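You operate a simulated robot arm through the tools that you are given. There is no shell and no other tool.

The job below is to be done with a simulated two-armed robot. You get a single attempt, and the scene is never put back.

JOB
Leak-test the tank in the cradle at 0.3 bar.
Fine: clamp it, set the pressure, charge it, shut the air, press TEST and wait for the verdict.

It is judged by the outcome, as a careful person would: the job done as asked, and still so three seconds after it is handed in. It fails if anything else is knocked over, pushed out of place, dropped, spilled or broken.

ROBOT AND FRAMES
Two 7-joint arms with fingered hands on one trunk that stands fixed in place. Base frame: the origin is at the foot of the trunk, x ahead of it, y to its left, z up; the work surface is at about z = 808. Lengths are in mm, angles in rad, forces in N, time in s.
The left shoulder is at [82, 128, 1181], the right one opposite. Each reaches about 1156 mm from its shoulder. Payload 5 kg a hand.
The tool frame of a hand sits at the grasp point between the pads (the TCP): z along the fingers, y along the line on which they close. The tips reach 37 mm beyond it. The gripper opens to 124 mm; its body begins 43 mm behind the TCP. The gripper is a hand of 3 fingers: y runs from the thumb to the fingers, the wrist lies at [-21, -116, -203] in the tool frame, and closing takes about 1.5 s.
Orientation is told as [roll, pitch, yaw] about the base's x, y, z axes, in that order, counted from this pose: with the fingers straight down and the wrist toward the robot, the tool's x, y and z point along [0, 1, 0], [1, 0, 0] and [0, 0, -1] of the base frame.

CONTROLS
- The arms move only by the tool send_rows. It takes "left_targets", "right_targets" or both (then of equal length, played together; a hand with none holds still); each is a list of rows, each an object (a shift or turn left out is 0, a gripper value left out holds the last) with "offset": the shift along the base's x, y, z in units of 250 mm (1.0 is 250 mm), a list of three; "dr": the turn, a rotation vector about the base's x, y, z in units of 60 degrees (1.0 is 60 degrees), a list of three. In form: [{"offset": [tx, ty, tz], "dr": [rx, ry, rz]}, ...]. A call has 1 to 20 rows; each row is the pose to reach, as a shift and turn from the pose commanded when the call began. "left_hand" and "right_hand" are, for a hand that has rows, the closure, from 0 (fully open) to 1 (shut), set as the call begins (left out, the last holds). A call with a number of a shift or a turn outside -1 to 1 is refused whole. Rows are played at 5 a second. More than 50 mm and 0.15 rad between two rows, or a gripper value outside its range, and nothing of the call is played. Where a pose cannot be reached the arm comes as near as it can. A force on the tool above 60 N (or 10 N above the force at the start of the call, whichever is more), or a blocked arm, ends the call early, and 0.2 s more pass. Each finger travels about 45 mm/s and halts on what it meets, pressing with about 25 N; the grip force reading is that of the motor and also rises with nothing between the fingers. The clock runs only during rows and for 0.2 s after the last one: add rows that repeat a pose to give the fingers time. It gives the time, the measured TCP pose, the force on the tool (base axes), the opening and the grip force at its end, in the units of the frame above (readings bear some noise), with the torque about the TCP (base axes, N m) and any sound that the robot's microphone picked up.
- Cameras (640 x 400 px; columns grow to the right, rows downward): "scene" is now at [226.5, 56.9, 1388]; the picture's right is [0.62, -0.79, 0.00], its down [-0.13, -0.10, -0.99] and it looks along [0.78, 0.61, -0.16] (base axes); focal length 214 px, centre (320, 200). "left" rides on the left gripper at [-72, -104, -154] in its tool frame; the picture's right is [-0.83, -0.26, 0.49], its down [0.51, -0.72, 0.47] and it looks along [0.23, 0.64, 0.73] (tool axes); focal length 243 px, centre (320, 200). "right" rides on the right gripper at [72, -104, -154] in its tool frame; the picture's right is [-0.83, 0.26, -0.49], its down [-0.51, -0.72, 0.47] and it looks along [-0.23, 0.64, 0.73] (tool axes); focal length 243 px, centre (320, 200). There is no depth. A picture from a camera that has moved, and an enlarged one, comes with that camera's place and axes in the base frame and with its lens.
- camera(camera): a new picture of that camera. No time passes.
- lift_body(by): moves the trunk up (or, below 0, down) by that many mm; the arms and the scene camera ride with it, the base frame stays. It gives what a move gives, with no picture.
- move_fingers(index, middle, thumb_bend, thumb_turn, hand): sets how far each is bent, from 0 (flat) to 1 (curled in); at 0.3 the hand is open as for a grip, at 0.7 the pads meet at the TCP. One left out holds its place. A second passes; each finger stops where it meets its share of the squeeze, and holds until it gets a number again. A gripper value or a shape takes the hand back. It gives what a move gives, with no picture; readings hold the bend of each and the force on the fingers (four entries, about 0 where the hand has none), thumb and palm. thumb_turn goes from beside the hand (0) to across from the fingers (1), as for a grip.
- grasp_type(shape, hand): the hand has 3 fingers and takes this shape, open, in about a second: jaw (thumb against the fingers, like two jaws); tri (thumb and two fingers); tip (a fingertip pinch); poke (one finger out to press); point (the index stretched); flat (the hand flat); cup (the hand cupped); fist (a fist). The gripper value then closes the fingers along that shape, each until it touches; the sizes above hold for jaw. It gives what a move gives, with no picture.
- pan_tilt(pan, tilt): turns the head with the scene camera to pan (to the left, within 1.396 rad either way) and tilt (down, from -0.506 to 1.204), counted from straight ahead of the robot (the tilt from the chest, where the trunk bows). It gives what a move gives.
- close_up(camera, box): a new picture of the part [left, top, right, bottom] of that camera's present view, enlarged. No time passes.
- hand_in(): hands the job in; it is judged then, once.

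Places have to be worked out from the pictures, the camera data and where the tool is seen. Open the grippers and draw the arms clear of the work before you hand the job in, unless the task says otherwise.

The tools are called by a JSON object that holds its "op" and its "data". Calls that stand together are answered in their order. send_rows: Moves the arms, as the interface text tells. Its arguments: {"type":"object","properties":{"left_targets":{"type":"array"},"left_hand":{"type":"number"},"right_targets":{"type":"array"},"right_hand":{"type":"number"}},"required":[]} The other tools are called the same way: lift_body (by) moves the trunk up or down; grasp_type (shape, hand) gives the hand a shape; move_fingers (index, middle, thumb_bend, thumb_turn, hand) moves the fingers one by one; pan_tilt (pan, tilt) turns the head that bears the scene camera; camera (camera) takes a picture; close_up (camera, box) takes an enlarged picture of a part of a camera's view; hand_in () hands the job in.

At the start:

```text
time: 0.0
left_eef_pos: [371.8, 472.9, 1608.9]
left_orientation: [-0.001, 0.0, 0.0]
left_ft_force: [0.9, -0.3, 0.6]
left_torque: [-0.01, -0.02, -0.03]
left_grip_width: 123.8
left_finger_force: 0.1
left_shape: jaw
left_bend: [0.3, 0.3, 0.3, 0.98]
left_finger forces: [0.0, 0.1, 0.1, 0.0, 0.0, 0.1]
right_eef_pos: [761.8, 6.0, 1532.6]
right_orientation: [0.001, -0.001, 0.001]
right_ft_force: [0.3, 0.1, -0.1]
right_torque: [0.02, -0.02, 0.03]
right_grip_width: 123.4
right_finger_force: 0.1
right_shape: jaw
right_bend: [0.3, 0.3, 0.3, 0.98]
right_finger forces: [0.0, 0.1, 0.0, 0.0, 0.0, 0.0]
trunk travel left (down, up): [-375.0, 188.0]
head pan, tilt (commanded): [0.665, 0.166]
```

scene: 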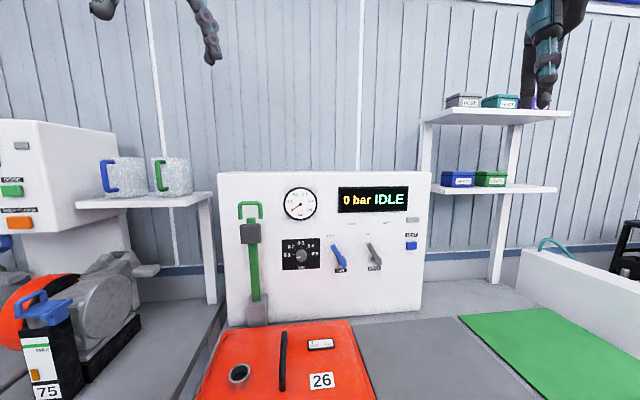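
right: 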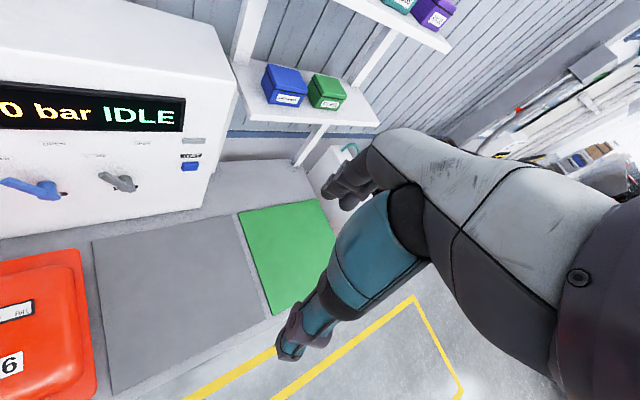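
left: 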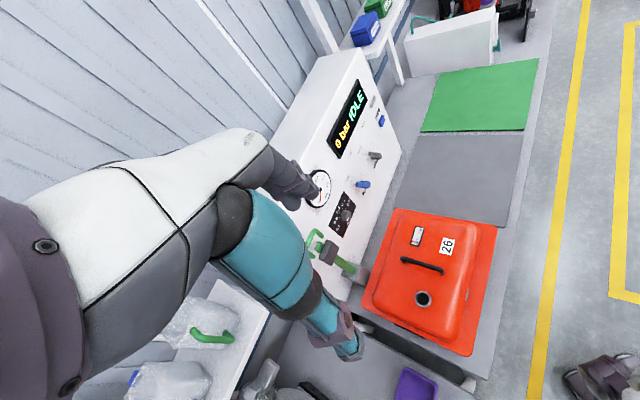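

The scene shows a test bench with a gauge, a display reading "0 bar IDLE", a knob, two levers, a TEST button and a green clamp lever, with an orange tank in the cradle. I'll take close-ups to read the labels.

{"op": "close_up", "data": {"camera": "scene", "box": [220, 170, 440, 330]}}

{"op": "close_up", "data": {"camera": "scene", "box": [270, 220, 350, 280]}}

{"op": "close_up", "data": {"camera": "scene", "box": [320, 210, 430, 280]}}

{"op": "close_up", "data": {"camera": "scene", "box": [190, 190, 380, 400]}}

```text
2.50 times, centred on (330, 250) of scene
camera zoom: at [226.5, 56.9, 1388.0], right [0.62, -0.79, 0.0], down [-0.13, -0.1, -0.99], along [0.78, 0.61, -0.16], focal length 536 px, centre (295, 75)
```

zoom: 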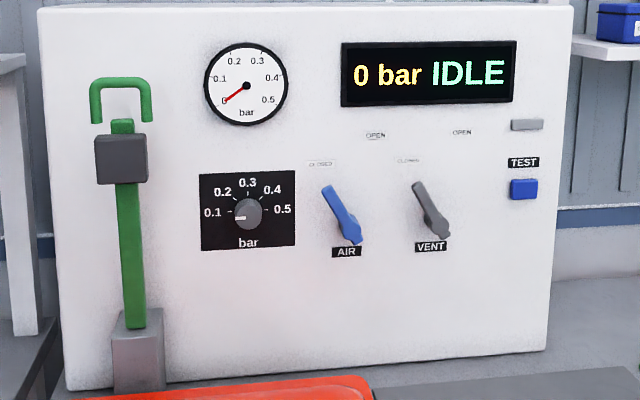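

```text
6.67 times, centred on (310, 250) of scene
camera zoom: at [226.5, 56.9, 1388.0], right [0.62, -0.79, 0.0], down [-0.13, -0.1, -0.99], along [0.78, 0.61, -0.16], focal length 1430 px, centre (387, -133)
```

zoom: 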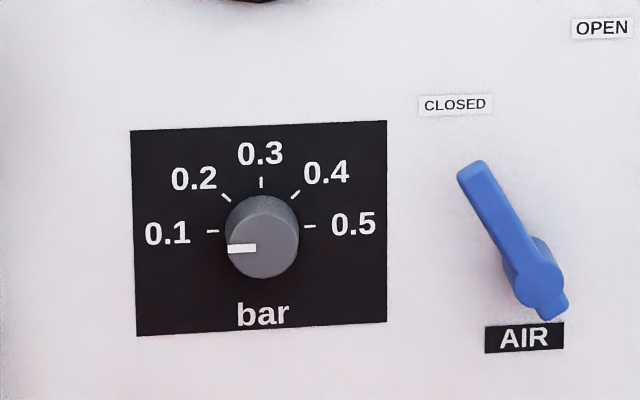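

```text
5.71 times, centred on (375, 245) of scene
camera zoom: at [226.5, 56.9, 1388.0], right [0.62, -0.79, 0.0], down [-0.13, -0.1, -0.99], along [0.78, 0.61, -0.16], focal length 1226 px, centre (6, -57)
```

zoom: 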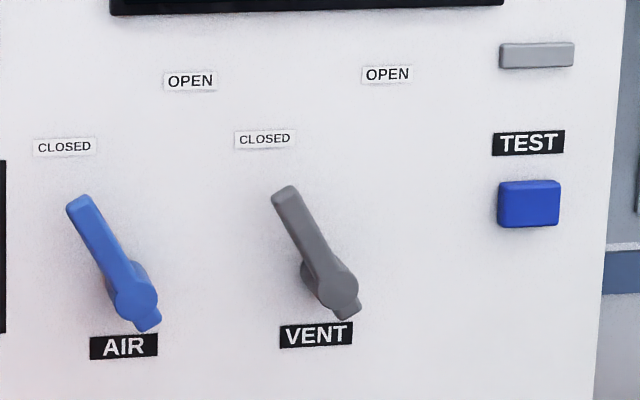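

```text
1.90 times, centred on (285, 295) of scene
camera zoom: at [226.5, 56.9, 1388.0], right [0.62, -0.79, 0.0], down [-0.13, -0.1, -0.99], along [0.78, 0.61, -0.16], focal length 408 px, centre (387, 19)
```

zoom: 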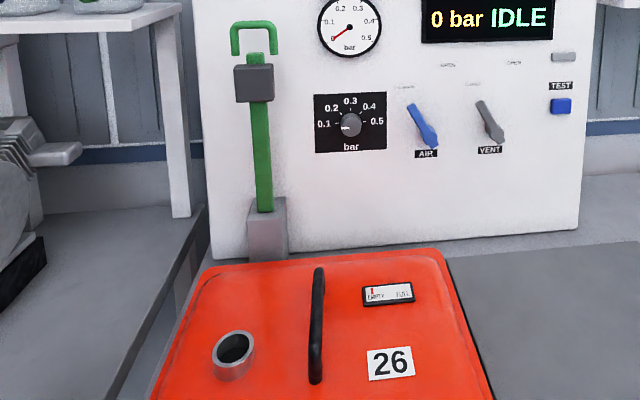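

The clamp appears to be a vertical green bar with a pad that swings down onto the filler neck; AIR and VENT both point to CLOSED. I'll enlarge the clamp and the tank to work out the mechanism.

{"op": "close_up", "data": {"camera": "scene", "box": [225, 190, 285, 250]}}

{"op": "close_up", "data": {"camera": "scene", "box": [225, 260, 295, 330]}}

{"op": "close_up", "data": {"camera": "left", "box": [290, 180, 510, 360]}}

{"op": "close_up", "data": {"camera": "left", "box": [290, 210, 380, 290]}}

```text
6.67 times, centred on (255, 220) of scene
camera zoom: at [226.5, 56.9, 1388.0], right [0.62, -0.79, 0.0], down [-0.13, -0.1, -0.99], along [0.78, 0.61, -0.16], focal length 1430 px, centre (753, 67)
```

zoom: 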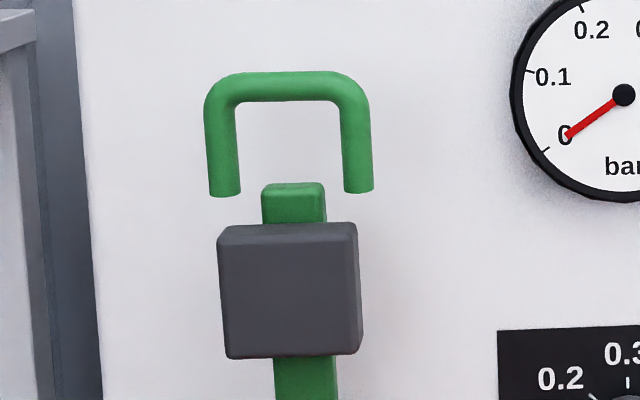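

```text
5.71 times, centred on (260, 295) of scene
camera zoom: at [226.5, 56.9, 1388.0], right [0.62, -0.79, 0.0], down [-0.13, -0.1, -0.99], along [0.78, 0.61, -0.16], focal length 1226 px, centre (663, -343)
```

zoom: 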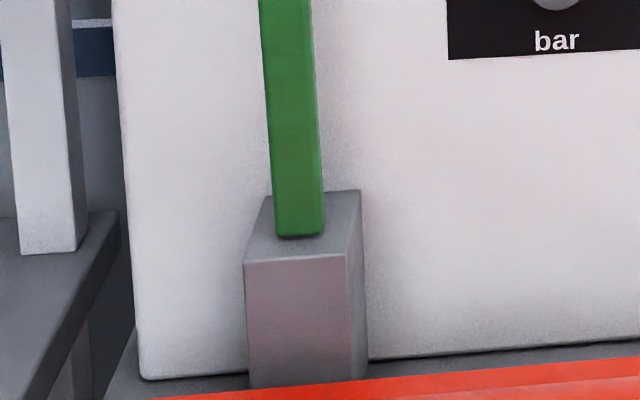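

```text
2.22 times, centred on (400, 270) of left
camera zoom: at [267.8, 399.2, 1763.5], right [-0.26, -0.83, -0.49], down [-0.72, 0.51, -0.47], along [0.64, 0.23, -0.73], focal length 539 px, centre (142, 44)
```

zoom: 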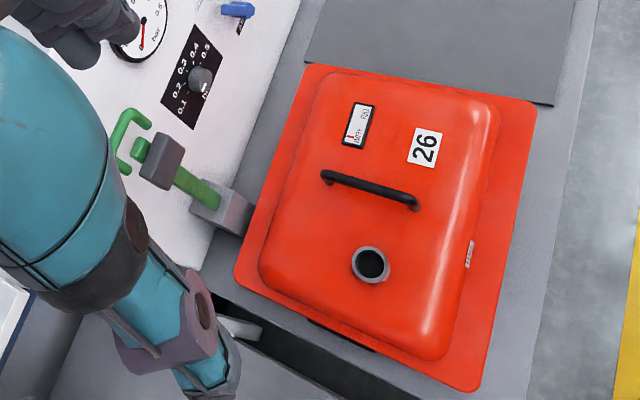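

```text
5.00 times, centred on (335, 250) of left
camera zoom: at [267.8, 399.2, 1763.5], right [-0.26, -0.83, -0.49], down [-0.72, 0.51, -0.47], along [0.64, 0.23, -0.73], focal length 1213 px, centre (245, -50)
```

zoom: 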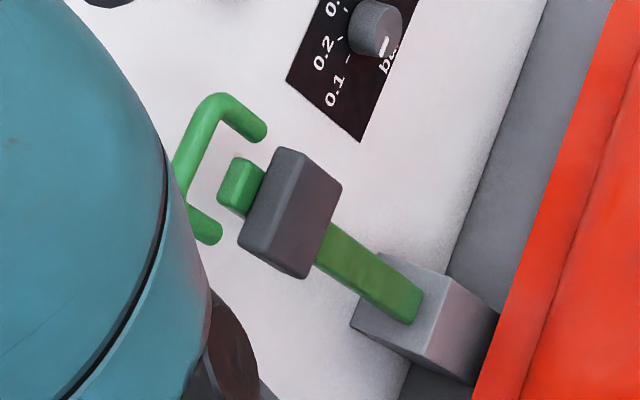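

Triangulating the scene and left views puts these in the base frame:
- Panel plane: about 45° to the base axes, (x+y)/√2 ≈ 933.
- Clamp handle crossbar: near [602, 624, 1272].
- Clamp pivot: near [621, 645, 920].
- Filler neck top: near [445, 463, 914].

I'll bring the left hand, half open and yawed 45°, to a spot above the handle.

{"op": "send_rows", "data": {"left_targets": [{"offset": [0.115, 0.075, -0.08], "dr": [0, 0, 0.094]}, {"offset": [0.23, 0.15, -0.16], "dr": [0, 0, 0.188]}, {"offset": [0.346, 0.226, -0.24], "dr": [0, 0, 0.281]}, {"offset": [0.46, 0.3, -0.32], "dr": [0, 0, 0.375]}, {"offset": [0.577, 0.377, -0.4], "dr": [0, 0, 0.469]}, {"offset": [0.69, 0.45, -0.48], "dr": [0, 0, 0.5625]}, {"offset": [0.8, 0.527, -0.56], "dr": [0, 0, 0.656]}, {"offset": [0.9, 0.583, -0.636], "dr": [0, 0, 0.75]}, {"offset": [0.9, 0.583, -0.636], "dr": [0, 0, 0.75]}], "left_hand": 0.5}}

```text
time: 2.0
left_eef_pos: [595.0, 617.7, 1450.8]
left_orientation: [0.0, -0.002, 0.788]
left_ft_force: [-0.4, 0.4, 0.0]
left_torque: [-0.03, -0.04, 0.0]
left_grip_width: 62.4
left_finger_force: 0.1
left_shape: jaw
left_bend: [0.74, 0.45, 0.69, 1.0]
left_finger forces: [0.0, 0.0, 0.0, 0.0, 0.0, 0.0]
right_eef_pos: [760.3, 4.8, 1533.9]
right_orientation: [0.001, -0.002, -0.001]
right_ft_force: [0.5, -0.1, 0.7]
right_torque: [0.01, 0.0, -0.02]
right_grip_width: 123.6
right_finger_force: 0.0
right_shape: jaw
right_bend: [0.3, 0.3, 0.3, 0.98]
right_finger forces: [0.1, 0.0, 0.0, 0.0, 0.0, 0.0]
trunk travel left (down, up): [-375.0, 188.0]
head pan, tilt (commanded): [0.665, 0.166]
```

The move completed with the opening at 62 mm. I'll look from all three cameras to check the hand against the handle.

{"op": "camera", "data": {"camera": "scene"}}

{"op": "camera", "data": {"camera": "left"}}

{"op": "close_up", "data": {"camera": "scene", "box": [200, 90, 320, 240]}}

```text
taken
camera scene: at [225.4, 56.6, 1388.2], right [0.62, -0.79, 0.0], down [-0.13, -0.1, -0.99], along [0.78, 0.61, -0.16], focal length 214 px, centre (320, 200)
```

scene: 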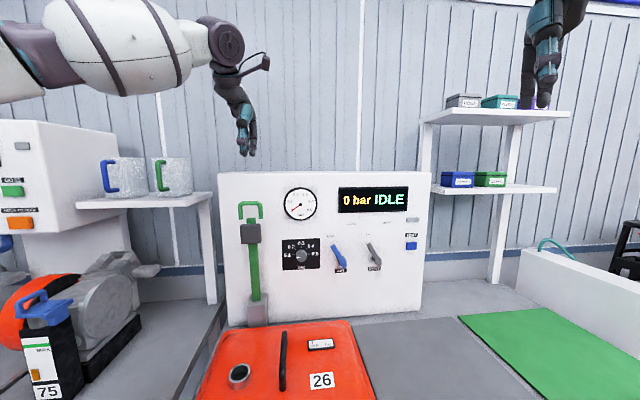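

```text
taken
camera left: at [573.8, 491.5, 1604.7], right [0.4, -0.77, -0.49], down [-0.87, -0.15, -0.47], along [0.29, 0.62, -0.73], focal length 243 px, centre (320, 200)
```

left: 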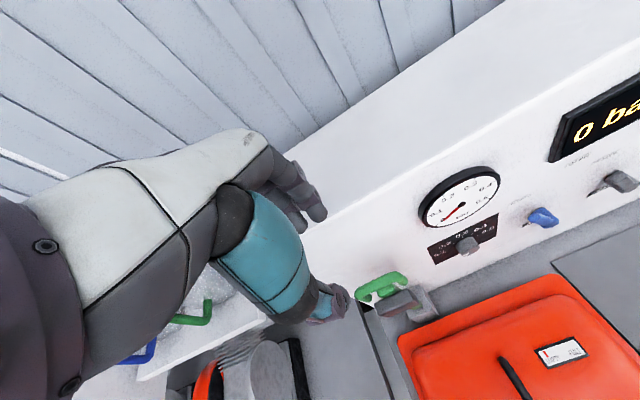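

```text
2.67 times, centred on (260, 165) of scene
camera zoom: at [225.4, 56.6, 1388.2], right [0.62, -0.79, 0.0], down [-0.13, -0.1, -0.99], along [0.78, 0.61, -0.16], focal length 572 px, centre (480, 293)
```

zoom: 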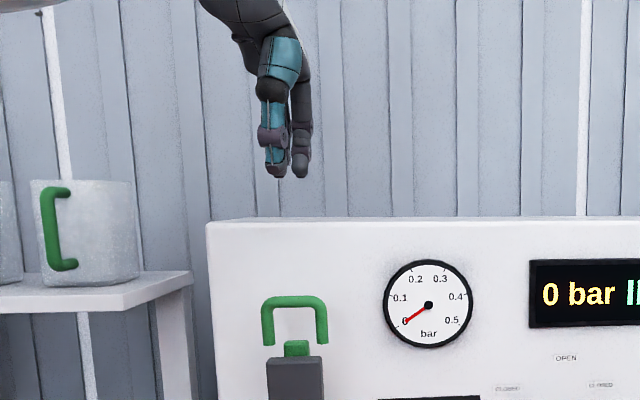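

The projection of the hand agrees with its readings. Next I shift about 9 mm toward the panel and descend so the handle bar sits between thumb and fingers.

{"op": "send_rows", "data": {"left_targets": [{"offset": [0.027, 0.024, -0.12]}, {"offset": [0.027, 0.024, -0.26]}, {"offset": [0.027, 0.024, -0.4]}, {"offset": [0.027, 0.024, -0.52]}, {"offset": [0.027, 0.024, -0.6]}, {"offset": [0.027, 0.024, -0.66]}, {"offset": [0.027, 0.024, -0.68]}]}}

{"op": "close_up", "data": {"camera": "scene", "box": [200, 130, 320, 280]}}

{"op": "camera", "data": {"camera": "left"}}

```text
time: 3.6
left_eef_pos: [598.4, 618.8, 1284.2]
left_orientation: [-0.001, -0.005, 0.785]
left_ft_force: [-23.2, -24.8, 8.8]
left_torque: [0.92, -0.78, 0.36]
left_grip_width: 55.2
left_finger_force: 0.1
left_shape: jaw
left_bend: [0.74, 0.56, 0.69, 1.0]
left_finger forces: [0.0, 34.0, 0.1, 0.0, 0.0, 0.0]
right_eef_pos: [755.7, 0.0, 1537.2]
right_orientation: [0.007, -0.003, 0.0]
right_ft_force: [0.2, 0.9, 0.0]
right_torque: [0.02, 0.01, 0.0]
right_grip_width: 123.4
right_finger_force: 0.1
right_shape: jaw
right_bend: [0.3, 0.3, 0.3, 0.98]
right_finger forces: [0.0, 0.0, 0.1, 0.1, 0.0, 0.0]
trunk travel left (down, up): [-375.0, 188.0]
head pan, tilt (commanded): [0.665, 0.166]
```

```text
2.67 times, centred on (260, 205) of scene
camera zoom: at [220.9, 51.3, 1389.1], right [0.62, -0.79, 0.0], down [-0.13, -0.1, -0.99], along [0.78, 0.61, -0.16], focal length 572 px, centre (480, 187)
```

zoom: 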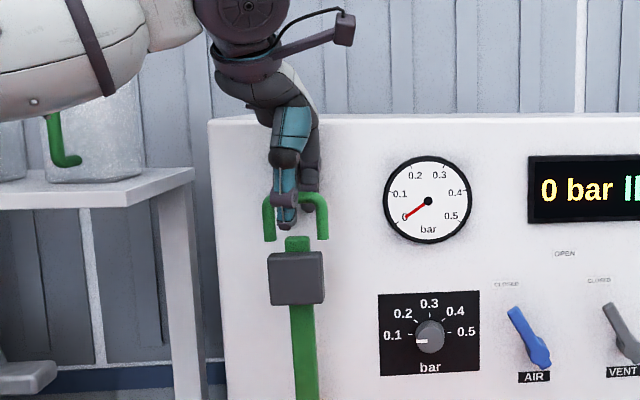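

```text
taken
camera left: at [575.6, 492.7, 1437.7], right [0.4, -0.77, -0.49], down [-0.87, -0.15, -0.47], along [0.29, 0.62, -0.73], focal length 243 px, centre (320, 200)
```

left: 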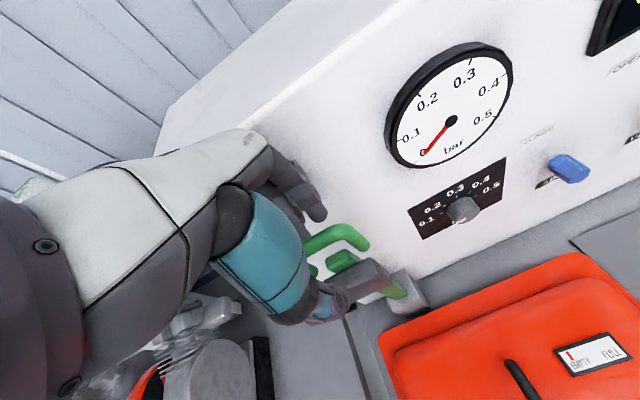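

The middle finger reads 34 N and the tool is being pushed back from the panel, so a finger seems to be touching the panel behind the handle. I'll zoom in to see.

{"op": "close_up", "data": {"camera": "scene", "box": [235, 170, 285, 230]}}

{"op": "close_up", "data": {"camera": "left", "box": [240, 130, 440, 330]}}

{"op": "close_up", "data": {"camera": "right", "box": [0, 0, 200, 200]}}

```text
6.67 times, centred on (260, 200) of scene
camera zoom: at [220.9, 51.3, 1389.1], right [0.62, -0.79, 0.0], down [-0.13, -0.1, -0.99], along [0.78, 0.61, -0.16], focal length 1430 px, centre (720, 200)
```

zoom: 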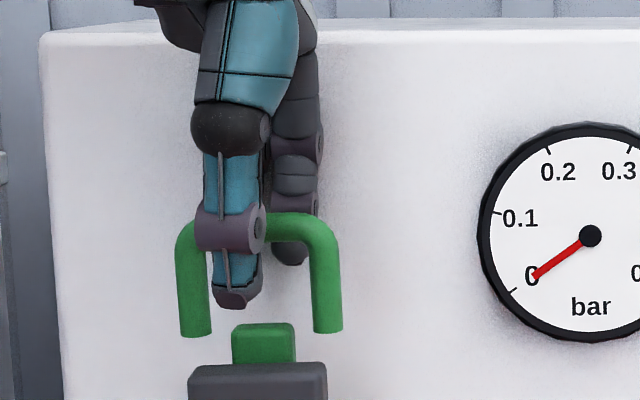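

```text
2.00 times, centred on (340, 230) of left
camera zoom: at [575.6, 492.7, 1437.7], right [0.4, -0.77, -0.49], down [-0.87, -0.15, -0.47], along [0.29, 0.62, -0.73], focal length 485 px, centre (280, 140)
```

zoom: 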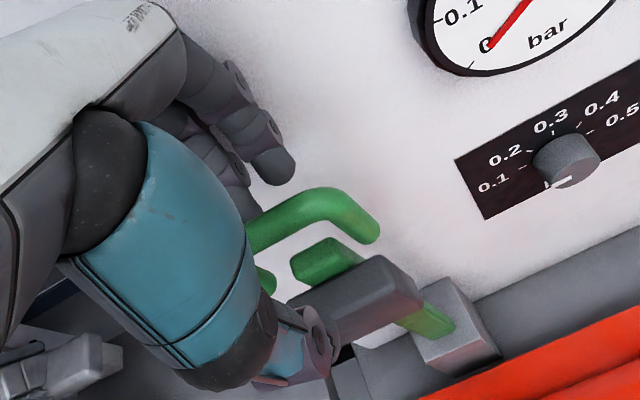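

```text
2.00 times, centred on (100, 100) of right
camera zoom: at [649.9, 71.1, 1690.2], right [0.26, -0.83, 0.49], down [-0.72, -0.5, -0.48], along [0.64, -0.23, -0.73], focal length 485 px, centre (760, 400)
```

zoom: 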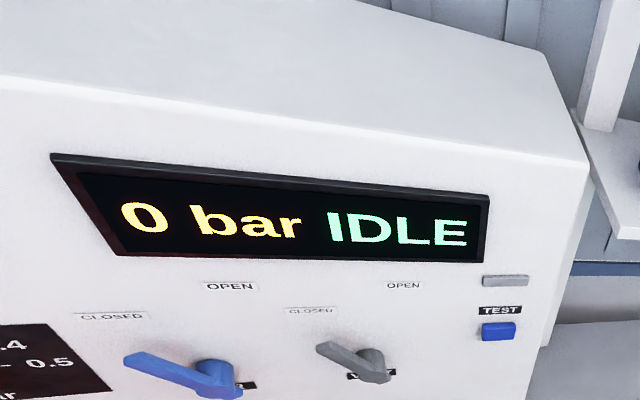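

The thumb is in front of the handle bar and the fingers are behind it, with one finger brushing the panel. I'll close partly to cage the bar and back off a few millimetres.

{"op": "send_rows", "data": {"left_targets": [{"offset": [-0.02, -0.02, -0.005]}, {"offset": [-0.02, -0.02, -0.005]}, {"offset": [-0.02, -0.02, -0.005]}, {"offset": [-0.02, -0.02, -0.005]}, {"offset": [-0.02, -0.02, -0.005]}], "left_hand": 0.75}}

{"op": "close_up", "data": {"camera": "scene", "box": [235, 170, 285, 230]}}

{"op": "close_up", "data": {"camera": "left", "box": [240, 130, 440, 330]}}

```text
time: 4.8
left_eef_pos: [596.9, 620.1, 1277.8]
left_orientation: [-0.002, 0.0, 0.785]
left_ft_force: [-1.2, -0.5, 0.9]
left_torque: [0.02, -0.03, 0.04]
left_grip_width: 30.9
left_finger_force: 0.2
left_shape: jaw
left_bend: [0.73, 0.57, 0.74, 1.0]
left_finger forces: [0.1, 1.6, 0.0, 0.0, 0.1, 0.0]
right_eef_pos: [761.0, 5.8, 1533.9]
right_orientation: [0.0, 0.0, 0.0]
right_ft_force: [-0.5, 0.3, 0.1]
right_torque: [0.02, -0.01, -0.05]
right_grip_width: 123.9
right_finger_force: 0.1
right_shape: jaw
right_bend: [0.3, 0.3, 0.3, 0.98]
right_finger forces: [0.1, 0.0, 0.0, 0.0, 0.0, 0.0]
trunk travel left (down, up): [-375.0, 188.0]
head pan, tilt (commanded): [0.665, 0.166]
```

```text
6.67 times, centred on (260, 200) of scene
camera zoom: at [226.2, 56.7, 1388.0], right [0.62, -0.79, 0.0], down [-0.13, -0.1, -0.99], along [0.78, 0.61, -0.16], focal length 1430 px, centre (720, 200)
```

zoom: 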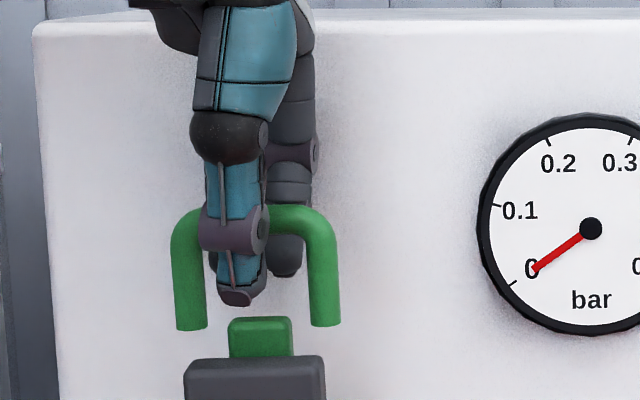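

```text
2.00 times, centred on (340, 230) of left
camera zoom: at [576.1, 493.6, 1432.8], right [0.4, -0.77, -0.49], down [-0.87, -0.15, -0.47], along [0.29, 0.62, -0.73], focal length 485 px, centre (280, 140)
```

zoom: 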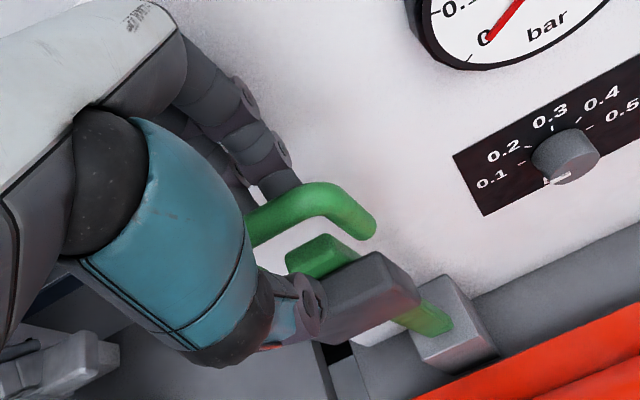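

Forces are near zero and the bar is caged. I'll pull the lever toward the robot through the first 20° of its arc about the base pivot, slowly, and check.

{"op": "send_rows", "data": {"left_targets": [{"offset": [-0.042, -0.042, -0.008]}, {"offset": [-0.085, -0.085, -0.018]}, {"offset": [-0.126, -0.126, -0.032]}, {"offset": [-0.167, -0.167, -0.048]}, {"offset": [-0.208, -0.208, -0.066]}, {"offset": [-0.249, -0.249, -0.086]}, {"offset": [-0.289, -0.289, -0.11]}, {"offset": [-0.328, -0.328, -0.136]}]}}

{"op": "camera", "data": {"camera": "scene"}}

{"op": "camera", "data": {"camera": "left"}}

```text
time: 6.6
left_eef_pos: [515.5, 536.9, 1245.3]
left_orientation: [0.0, 0.0, 0.785]
left_ft_force: [1.0, -0.6, 1.3]
left_torque: [0.03, 0.02, -0.07]
left_grip_width: 31.5
left_finger_force: 0.1
left_shape: jaw
left_bend: [0.73, 0.56, 0.74, 1.0]
left_finger forces: [0.0, 1.9, 0.0, 0.0, 0.0, 0.1]
right_eef_pos: [762.3, 4.7, 1532.0]
right_orientation: [0.0, 0.0, -0.001]
right_ft_force: [0.1, 0.0, -0.6]
right_torque: [-0.01, 0.0, -0.03]
right_grip_width: 123.6
right_finger_force: 0.0
right_shape: jaw
right_bend: [0.3, 0.3, 0.3, 0.98]
right_finger forces: [0.0, 0.0, 0.0, 0.1, 0.1, 0.0]
trunk travel left (down, up): [-375.0, 188.0]
head pan, tilt (commanded): [0.665, 0.166]
```

```text
taken
camera scene: at [226.6, 56.8, 1388.0], right [0.62, -0.79, 0.0], down [-0.13, -0.1, -0.99], along [0.78, 0.61, -0.16], focal length 214 px, centre (320, 200)
```

scene: 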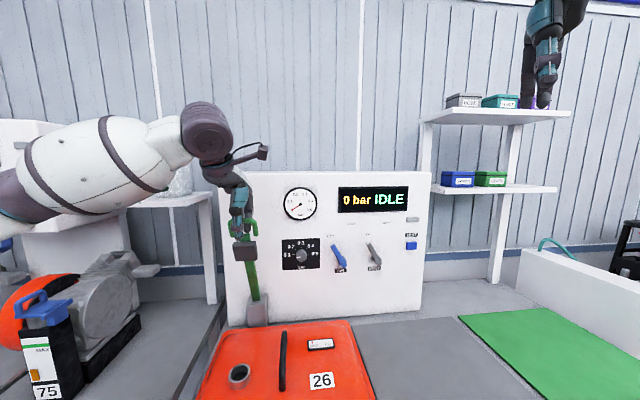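

```text
taken
camera left: at [494.6, 411.7, 1399.2], right [0.4, -0.77, -0.49], down [-0.87, -0.15, -0.47], along [0.29, 0.62, -0.73], focal length 243 px, centre (320, 200)
```

left: 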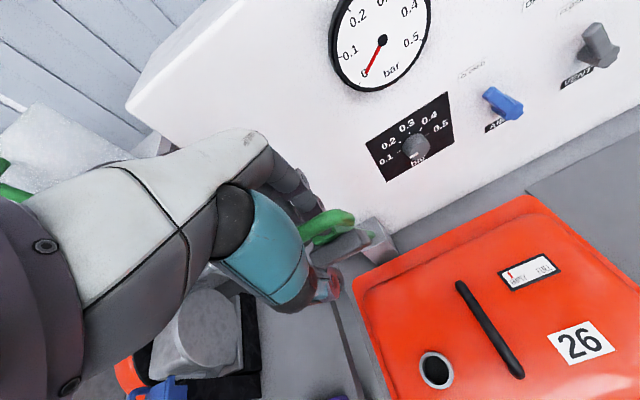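

The lever follows easily with about 2 N on the finger. I'll continue the arc to about 50° of swing.

{"op": "send_rows", "data": {"left_targets": [{"offset": [-0.038, -0.038, -0.029]}, {"offset": [-0.076, -0.076, -0.058]}, {"offset": [-0.112, -0.112, -0.09]}, {"offset": [-0.147, -0.147, -0.125]}, {"offset": [-0.181, -0.181, -0.162]}, {"offset": [-0.215, -0.215, -0.202]}, {"offset": [-0.246, -0.246, -0.243]}, {"offset": [-0.277, -0.277, -0.286]}, {"offset": [-0.306, -0.306, -0.331]}, {"offset": [-0.334, -0.334, -0.377]}]}}

{"op": "camera", "data": {"camera": "scene"}}

{"op": "camera", "data": {"camera": "left"}}

```text
time: 8.8
left_eef_pos: [434.3, 454.4, 1151.9]
left_orientation: [-0.001, 0.002, 0.788]
left_ft_force: [0.1, -2.2, 2.0]
left_torque: [-0.03, -0.04, -0.01]
left_grip_width: 31.5
left_finger_force: 0.1
left_shape: jaw
left_bend: [0.73, 0.57, 0.74, 1.0]
left_finger forces: [0.1, 3.5, 0.1, 0.1, 0.0, 0.0]
right_eef_pos: [761.2, 6.0, 1532.9]
right_orientation: [0.002, 0.0, -0.001]
right_ft_force: [-1.0, 0.4, -0.8]
right_torque: [0.01, 0.0, -0.02]
right_grip_width: 123.5
right_finger_force: 0.0
right_shape: jaw
right_bend: [0.3, 0.3, 0.3, 0.98]
right_finger forces: [0.0, 0.0, 0.0, 0.1, 0.0, 0.1]
trunk travel left (down, up): [-375.0, 188.0]
head pan, tilt (commanded): [0.665, 0.166]
```

```text
taken
camera scene: at [226.3, 56.5, 1388.0], right [0.62, -0.79, 0.0], down [-0.13, -0.1, -0.99], along [0.78, 0.61, -0.16], focal length 214 px, centre (320, 200)
```

scene: 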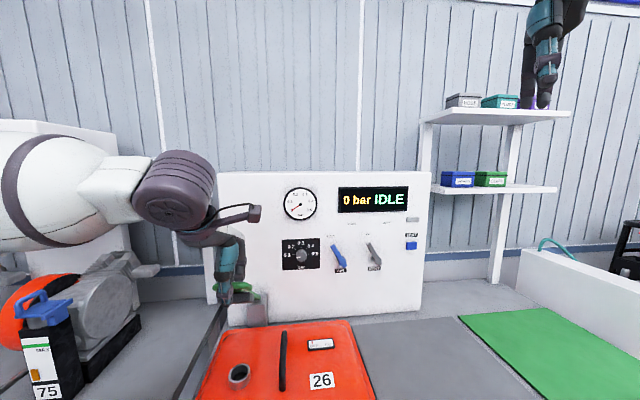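

```text
taken
camera left: at [412.5, 329.1, 1306.1], right [0.4, -0.77, -0.49], down [-0.87, -0.15, -0.47], along [0.29, 0.62, -0.73], focal length 243 px, centre (320, 200)
```

left: 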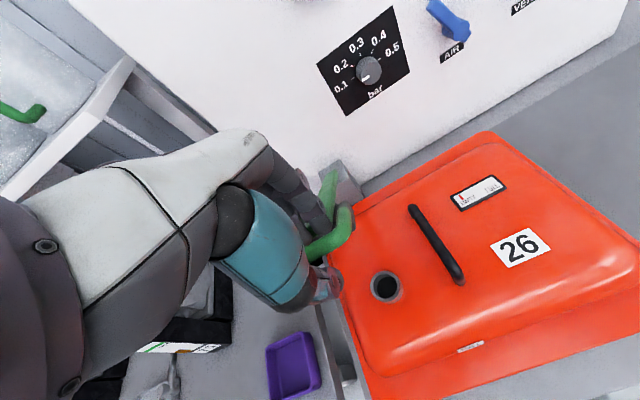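

{"op": "close_up", "data": {"camera": "scene", "box": [190, 220, 290, 340]}}

{"op": "close_up", "data": {"camera": "left", "box": [240, 140, 440, 320]}}

```text
3.33 times, centred on (240, 280) of scene
camera zoom: at [226.3, 56.5, 1388.0], right [0.62, -0.79, 0.0], down [-0.13, -0.1, -0.99], along [0.78, 0.61, -0.16], focal length 715 px, centre (587, -67)
```

zoom: 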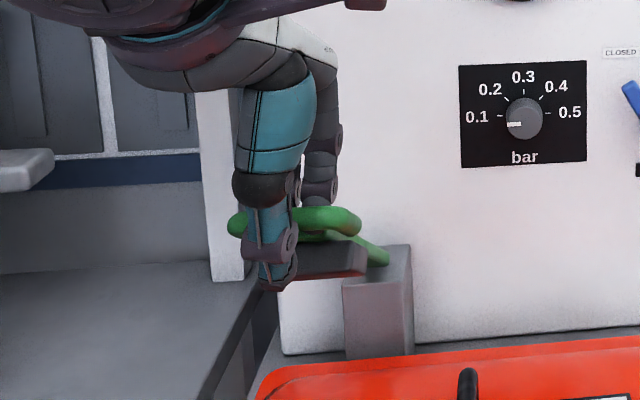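

```text
2.22 times, centred on (340, 230) of left
camera zoom: at [412.5, 329.1, 1306.1], right [0.4, -0.77, -0.49], down [-0.87, -0.15, -0.47], along [0.29, 0.62, -0.73], focal length 539 px, centre (276, 133)
```

zoom: 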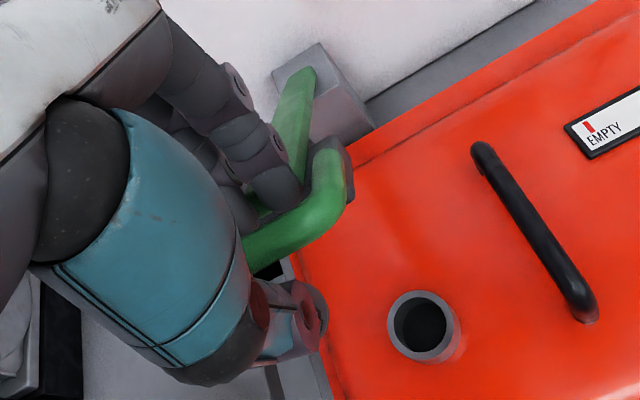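

The lever is at roughly 45°, still caged and light. I'll continue the arc to about 70° while tilting the hand so the fingers stay behind and above the bar.

{"op": "send_rows", "data": {"left_targets": [{"offset": [-0.0277, -0.0277, -0.0508], "dr": [0.0589, -0.0589, 0]}, {"offset": [-0.0546, -0.0546, -0.1032], "dr": [0.1179, -0.1179, 0]}, {"offset": [-0.0792, -0.0792, -0.1572], "dr": [0.1768, -0.1768, 0]}, {"offset": [-0.1024, -0.1024, -0.2124], "dr": [0.2357, -0.2357, 0]}, {"offset": [-0.123, -0.123, -0.2692], "dr": [0.2828, -0.2828, 0]}, {"offset": [-0.1426, -0.1426, -0.3268], "dr": [0.33, -0.33, 0]}, {"offset": [-0.1592, -0.1592, -0.3848], "dr": [0.3653, -0.3653, 0]}, {"offset": [-0.1748, -0.1748, -0.4436], "dr": [0.4007, -0.4007, 0]}, {"offset": [-0.1878, -0.1878, -0.5032], "dr": [0.4243, -0.4243, 0]}, {"offset": [-0.1997, -0.1997, -0.5636], "dr": [0.4478, -0.4478, 0]}]}}

{"op": "camera", "data": {"camera": "scene"}}

{"op": "camera", "data": {"camera": "left"}}

{"op": "close_up", "data": {"camera": "scene", "box": [190, 240, 310, 370]}}

```text
time: 9.9
left_eef_pos: [510.2, 484.7, 1159.5]
left_orientation: [-0.005, -0.387, 0.784]
left_ft_force: [-52.5, -20.1, 50.5]
left_torque: [-0.81, 1.2, -0.75]
left_grip_width: 26.8
left_finger_force: 24.9
left_shape: jaw
left_bend: [0.72, 0.7, 0.75, 1.0]
left_finger forces: [0.0, 12.9, 0.0, 0.0, 66.6, 0.0]
left hand out of reach, approached as far as the arm can: row 1, 2, 3, 4, 5
right_eef_pos: [751.5, 0.4, 1538.0]
right_orientation: [0.004, -0.007, 0.0]
right_ft_force: [0.0, 0.4, -0.2]
right_torque: [-0.02, 0.1, 0.01]
right_grip_width: 123.8
right_finger_force: 0.1
right_shape: jaw
right_bend: [0.3, 0.3, 0.3, 0.98]
right_finger forces: [0.0, 0.1, 0.1, 0.0, 0.1, 0.0]
trunk travel left (down, up): [-375.0, 188.0]
head pan, tilt (commanded): [0.665, 0.166]
stopped in row 5 (left hand): the force on the tool passed its limit at 78 N (the readings are from after the stop); the commanded pose is now the measured one
```

```text
taken
camera scene: at [217.1, 52.0, 1390.1], right [0.62, -0.79, 0.0], down [-0.12, -0.1, -0.99], along [0.78, 0.61, -0.16], focal length 214 px, centre (320, 200)
```

scene: 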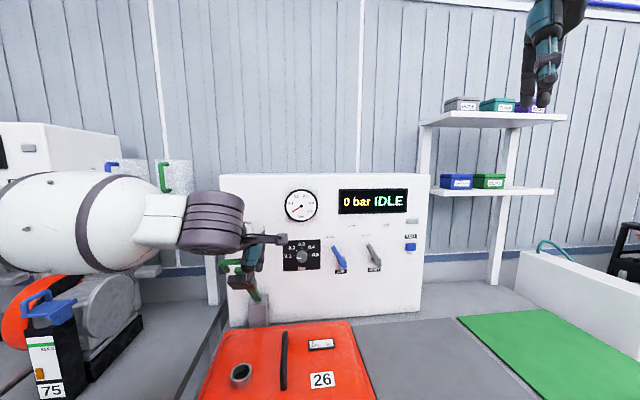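

```text
taken
camera left: at [452.6, 323.0, 1264.1], right [0.55, -0.63, -0.55], down [-0.7, 0.01, -0.71], along [0.45, 0.78, -0.44], focal length 243 px, centre (320, 200)
```

left: 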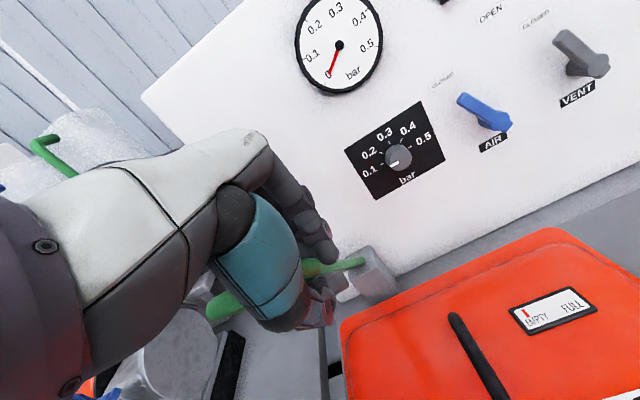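

```text
3.08 times, centred on (250, 305) of scene
camera zoom: at [217.1, 52.0, 1390.1], right [0.62, -0.79, 0.0], down [-0.12, -0.1, -0.99], along [0.78, 0.61, -0.16], focal length 660 px, centre (535, -123)
```

zoom: 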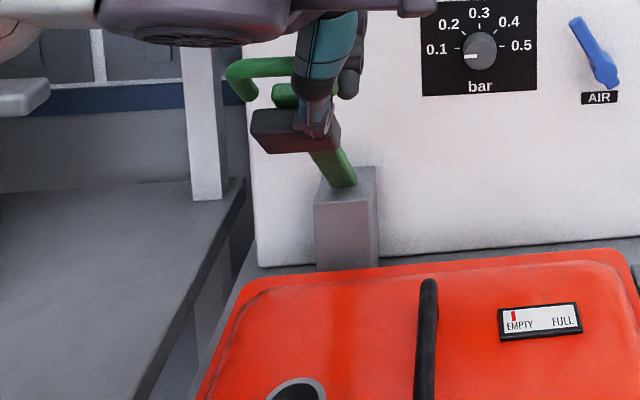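

The tilt wasn't reachable: the arm drifted and pressed on the handle at about 78 N before stopping. I'll open the fingers a little and retreat along the finger axis to relieve the load.

{"op": "send_rows", "data": {"left_targets": [{"offset": [-0.01, -0.01, 0.03]}, {"offset": [-0.02, -0.02, 0.07]}, {"offset": [-0.03, -0.03, 0.11]}], "left_hand": 0.6}}

{"op": "camera", "data": {"camera": "scene"}}

{"op": "camera", "data": {"camera": "left"}}

{"op": "close_up", "data": {"camera": "scene", "box": [190, 210, 310, 340]}}

```text
time: 10.7
left_eef_pos: [511.2, 482.4, 1176.7]
left_orientation: [0.001, -0.367, 0.786]
left_ft_force: [1.0, -1.0, -0.9]
left_torque: [0.03, -0.03, 0.02]
left_grip_width: 50.1
left_finger_force: 0.0
left_shape: jaw
left_bend: [0.74, 0.49, 0.72, 1.0]
left_finger forces: [0.0, 0.0, 0.1, 0.0, 1.4, 0.0]
right_eef_pos: [762.7, 4.3, 1533.2]
right_orientation: [0.002, 0.001, 0.0]
right_ft_force: [0.2, -0.3, -0.6]
right_torque: [0.01, 0.01, -0.02]
right_grip_width: 123.7
right_finger_force: 0.1
right_shape: jaw
right_bend: [0.3, 0.3, 0.3, 0.98]
right_finger forces: [0.1, 0.0, 0.1, 0.1, 0.0, 0.0]
trunk travel left (down, up): [-375.0, 188.0]
head pan, tilt (commanded): [0.665, 0.166]
```

```text
taken
camera scene: at [227.0, 56.3, 1387.8], right [0.62, -0.79, 0.0], down [-0.13, -0.1, -0.99], along [0.78, 0.61, -0.16], focal length 214 px, centre (320, 200)
```

scene: 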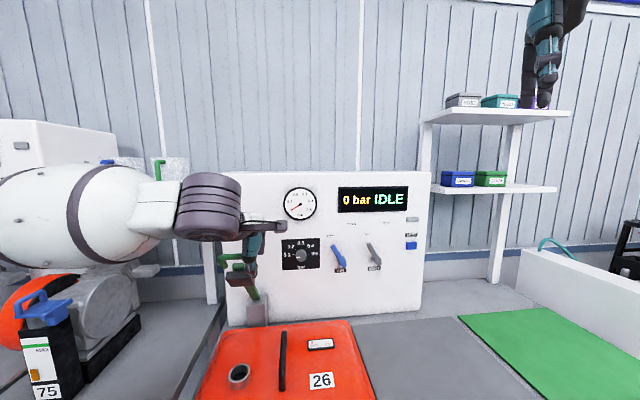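

```text
taken
camera left: at [455.6, 320.7, 1283.5], right [0.54, -0.63, -0.55], down [-0.71, 0.0, -0.7], along [0.44, 0.77, -0.45], focal length 243 px, centre (320, 200)
```

left: 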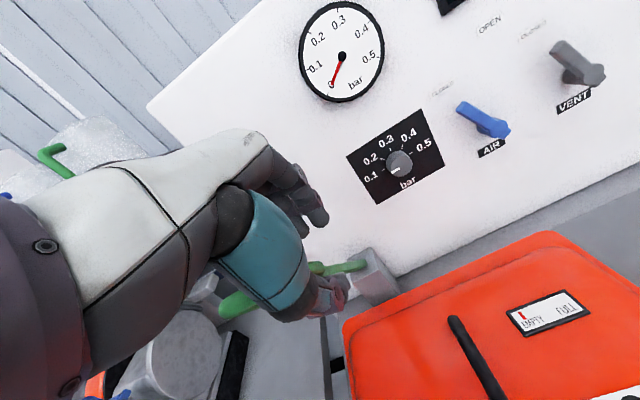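

```text
3.08 times, centred on (250, 275) of scene
camera zoom: at [227.0, 56.3, 1387.8], right [0.62, -0.79, 0.0], down [-0.13, -0.1, -0.99], along [0.78, 0.61, -0.16], focal length 660 px, centre (535, -31)
```

zoom: 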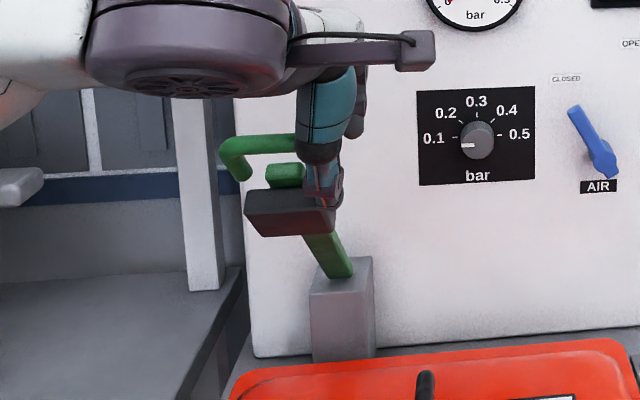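

Forces are back to zero and the lever is holding at roughly 35–40°. I'll retreat further along the finger axis to get clear of the handle.

{"op": "send_rows", "data": {"left_targets": [{"offset": [-0.02, -0.02, 0.075]}, {"offset": [-0.041, -0.041, 0.15]}, {"offset": [-0.061, -0.061, 0.225]}, {"offset": [-0.082, -0.082, 0.3]}, {"offset": [-0.102, -0.102, 0.375]}, {"offset": [-0.102, -0.102, 0.375]}]}}

{"op": "camera", "data": {"camera": "scene"}}

{"op": "camera", "data": {"camera": "left"}}

```text
time: 12.1
left_eef_pos: [485.4, 455.9, 1271.5]
left_orientation: [-0.001, -0.372, 0.785]
left_ft_force: [-0.2, 0.1, -0.5]
left_torque: [-0.05, 0.03, -0.04]
left_grip_width: 49.6
left_finger_force: 0.1
left_shape: jaw
left_bend: [0.74, 0.49, 0.72, 1.0]
left_finger forces: [0.1, 0.0, 0.0, 0.1, 0.0, 0.0]
right_eef_pos: [761.6, 5.5, 1532.6]
right_orientation: [0.0, -0.001, 0.0]
right_ft_force: [0.2, 1.4, -0.6]
right_torque: [0.0, 0.01, 0.0]
right_grip_width: 123.7
right_finger_force: 0.0
right_shape: jaw
right_bend: [0.3, 0.3, 0.3, 0.98]
right_finger forces: [0.0, 0.0, 0.0, 0.0, 0.0, 0.1]
trunk travel left (down, up): [-375.0, 188.0]
head pan, tilt (commanded): [0.665, 0.166]
```

```text
taken
camera scene: at [226.6, 57.4, 1387.9], right [0.62, -0.79, 0.0], down [-0.13, -0.1, -0.99], along [0.78, 0.61, -0.16], focal length 214 px, centre (320, 200)
```

scene: 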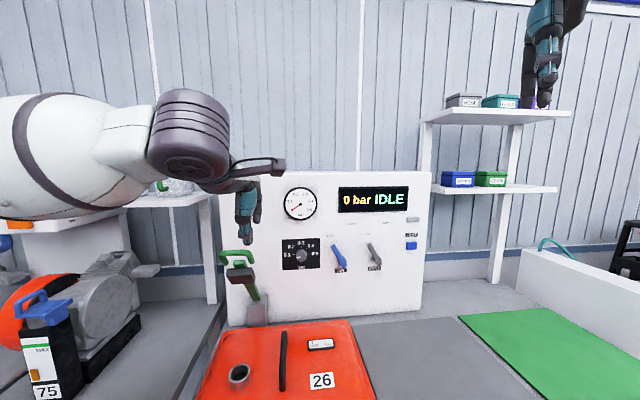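

```text
taken
camera left: at [430.0, 295.2, 1377.1], right [0.54, -0.63, -0.55], down [-0.71, 0.0, -0.7], along [0.45, 0.77, -0.45], focal length 243 px, centre (320, 200)
```

left: 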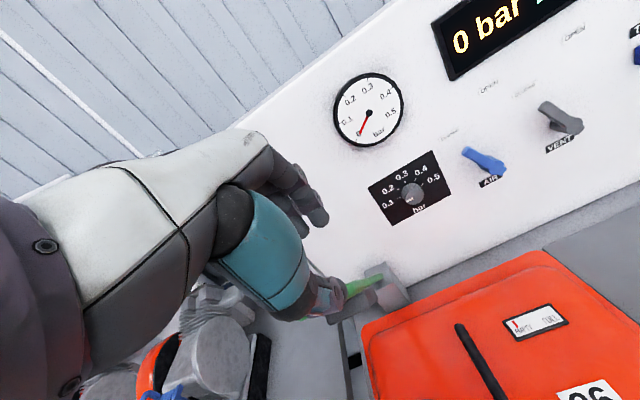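

The hand is free of the handle. I'll zoom in to measure the lever's current angle.

{"op": "close_up", "data": {"camera": "scene", "box": [200, 220, 300, 330]}}

{"op": "close_up", "data": {"camera": "left", "box": [280, 220, 440, 380]}}

```text
3.64 times, centred on (250, 275) of scene
camera zoom: at [226.6, 57.4, 1387.9], right [0.62, -0.79, 0.0], down [-0.13, -0.1, -0.99], along [0.78, 0.61, -0.16], focal length 780 px, centre (574, -73)
```

zoom: 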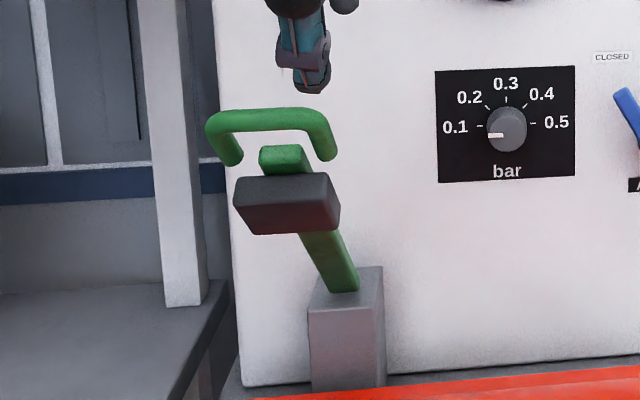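

```text
2.50 times, centred on (360, 300) of left
camera zoom: at [430.0, 295.2, 1377.1], right [0.54, -0.63, -0.55], down [-0.71, 0.0, -0.7], along [0.45, 0.77, -0.45], focal length 606 px, centre (220, -50)
```

zoom: 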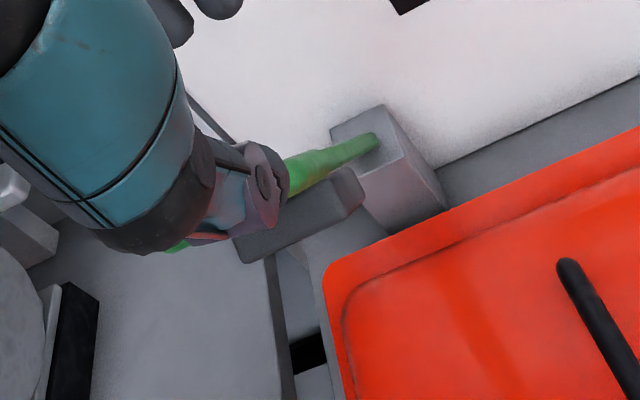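

The crossbar now sits at about [475, 496, 1187], so the lever is at roughly 34°. I'll raise the trunk 100 mm for more arm room, then use the closed left hand to push the bar down from behind.

{"op": "lift_body", "data": {"by": 100}}

```text
time: 13.4
left_eef_pos: [486.2, 456.6, 1373.0]
left_orientation: [0.001, -0.371, 0.785]
left_ft_force: [-0.3, 0.3, 0.2]
left_torque: [-0.03, 0.0, 0.01]
left_grip_width: 49.8
left_finger_force: 0.1
left_shape: jaw
left_bend: [0.74, 0.49, 0.72, 1.0]
left_finger forces: [0.0, 0.0, 0.0, 0.1, 0.0, 0.1]
right_eef_pos: [763.3, 5.3, 1632.3]
right_orientation: [-0.002, 0.001, 0.0]
right_ft_force: [0.3, -0.5, -0.7]
right_torque: [0.0, 0.03, 0.01]
right_grip_width: 123.7
right_finger_force: 0.1
right_shape: jaw
right_bend: [0.3, 0.3, 0.3, 0.98]
right_finger forces: [0.0, 0.0, 0.1, 0.1, 0.0, 0.0]
trunk travel left (down, up): [-475.0, 88.0]
head pan, tilt (commanded): [0.665, 0.166]
```

The hand rode up to z≈1373. Next I close the fingers, straighten the hand, move over behind the bar and descend to about 12 mm clear of its back side.

{"op": "send_rows", "data": {"left_targets": [{"offset": [0.08, 0.13, -0.05], "dr": [-0.063, 0.063, 0]}, {"offset": [0.16, 0.26, -0.12], "dr": [-0.126, 0.126, 0]}, {"offset": [0.24, 0.39, -0.2], "dr": [-0.188, 0.188, 0]}, {"offset": [0.319, 0.521, -0.292], "dr": [-0.251, 0.251, 0]}, {"offset": [0.319, 0.521, -0.42], "dr": [-0.251, 0.251, 0]}, {"offset": [0.319, 0.521, -0.56], "dr": [-0.251, 0.251, 0]}, {"offset": [0.319, 0.521, -0.7], "dr": [-0.251, 0.251, 0]}, {"offset": [0.319, 0.521, -0.7], "dr": [-0.251, 0.251, 0]}], "left_hand": 1.0}}

{"op": "camera", "data": {"camera": "scene"}}

{"op": "camera", "data": {"camera": "left"}}

{"op": "close_up", "data": {"camera": "scene", "box": [200, 230, 300, 370]}}

```text
time: 15.2
left_eef_pos: [566.4, 588.1, 1194.3]
left_orientation: [0.001, 0.002, 0.785]
left_ft_force: [-0.2, 0.2, -0.5]
left_torque: [0.03, 0.01, -0.02]
left_grip_width: 0.0
left_finger_force: 25.0
left_shape: jaw
left_bend: [0.7, 0.7, 0.56, 1.0]
left_finger forces: [0.0, 0.0, 0.0, 0.0, 0.1, 0.0]
right_eef_pos: [761.4, 6.8, 1633.3]
right_orientation: [0.0, 0.001, 0.0]
right_ft_force: [0.3, 0.9, -0.3]
right_torque: [-0.05, 0.0, 0.0]
right_grip_width: 123.5
right_finger_force: 0.1
right_shape: jaw
right_bend: [0.3, 0.3, 0.3, 0.98]
right_finger forces: [0.0, 0.1, 0.0, 0.1, 0.0, 0.0]
trunk travel left (down, up): [-475.0, 88.0]
head pan, tilt (commanded): [0.665, 0.166]
```

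```text
taken
camera scene: at [189.7, 58.0, 1500.8], right [0.62, -0.79, 0.0], down [-0.13, -0.1, -0.99], along [0.78, 0.61, -0.17], focal length 214 px, centre (320, 200)
```

scene: 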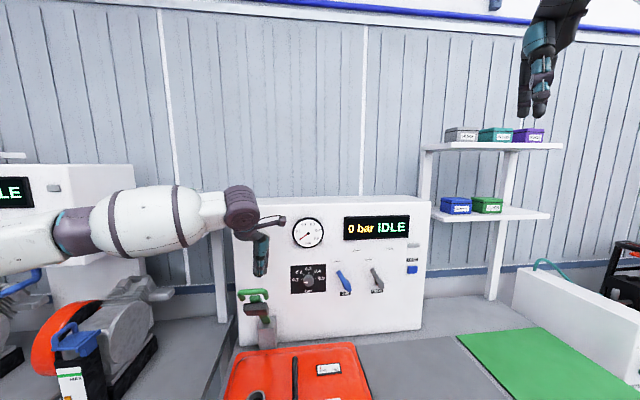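

```text
taken
camera left: at [545.0, 461.9, 1349.6], right [0.4, -0.77, -0.49], down [-0.87, -0.15, -0.47], along [0.29, 0.62, -0.73], focal length 243 px, centre (320, 200)
```

left: 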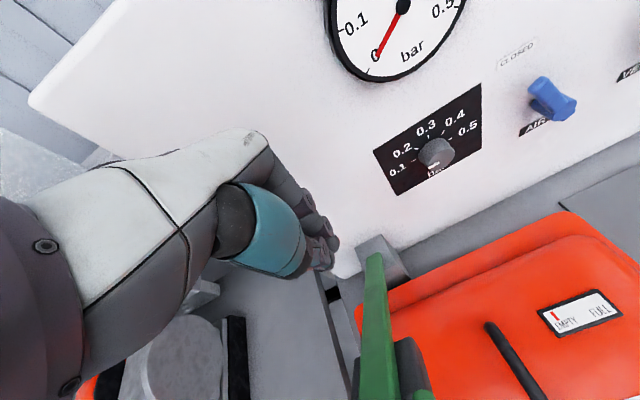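

```text
2.86 times, centred on (250, 300) of scene
camera zoom: at [189.7, 58.0, 1500.8], right [0.62, -0.79, 0.0], down [-0.13, -0.1, -0.99], along [0.78, 0.61, -0.17], focal length 613 px, centre (520, -86)
```

zoom: 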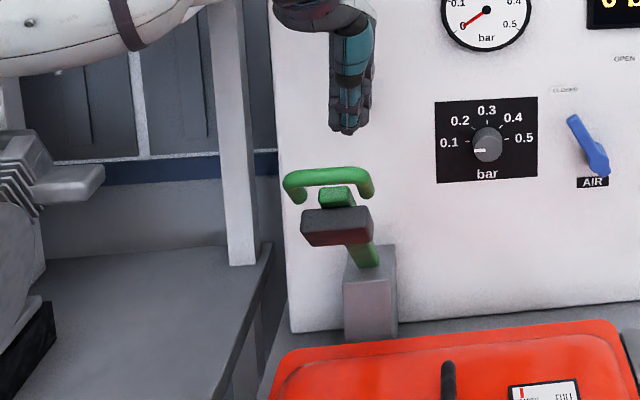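

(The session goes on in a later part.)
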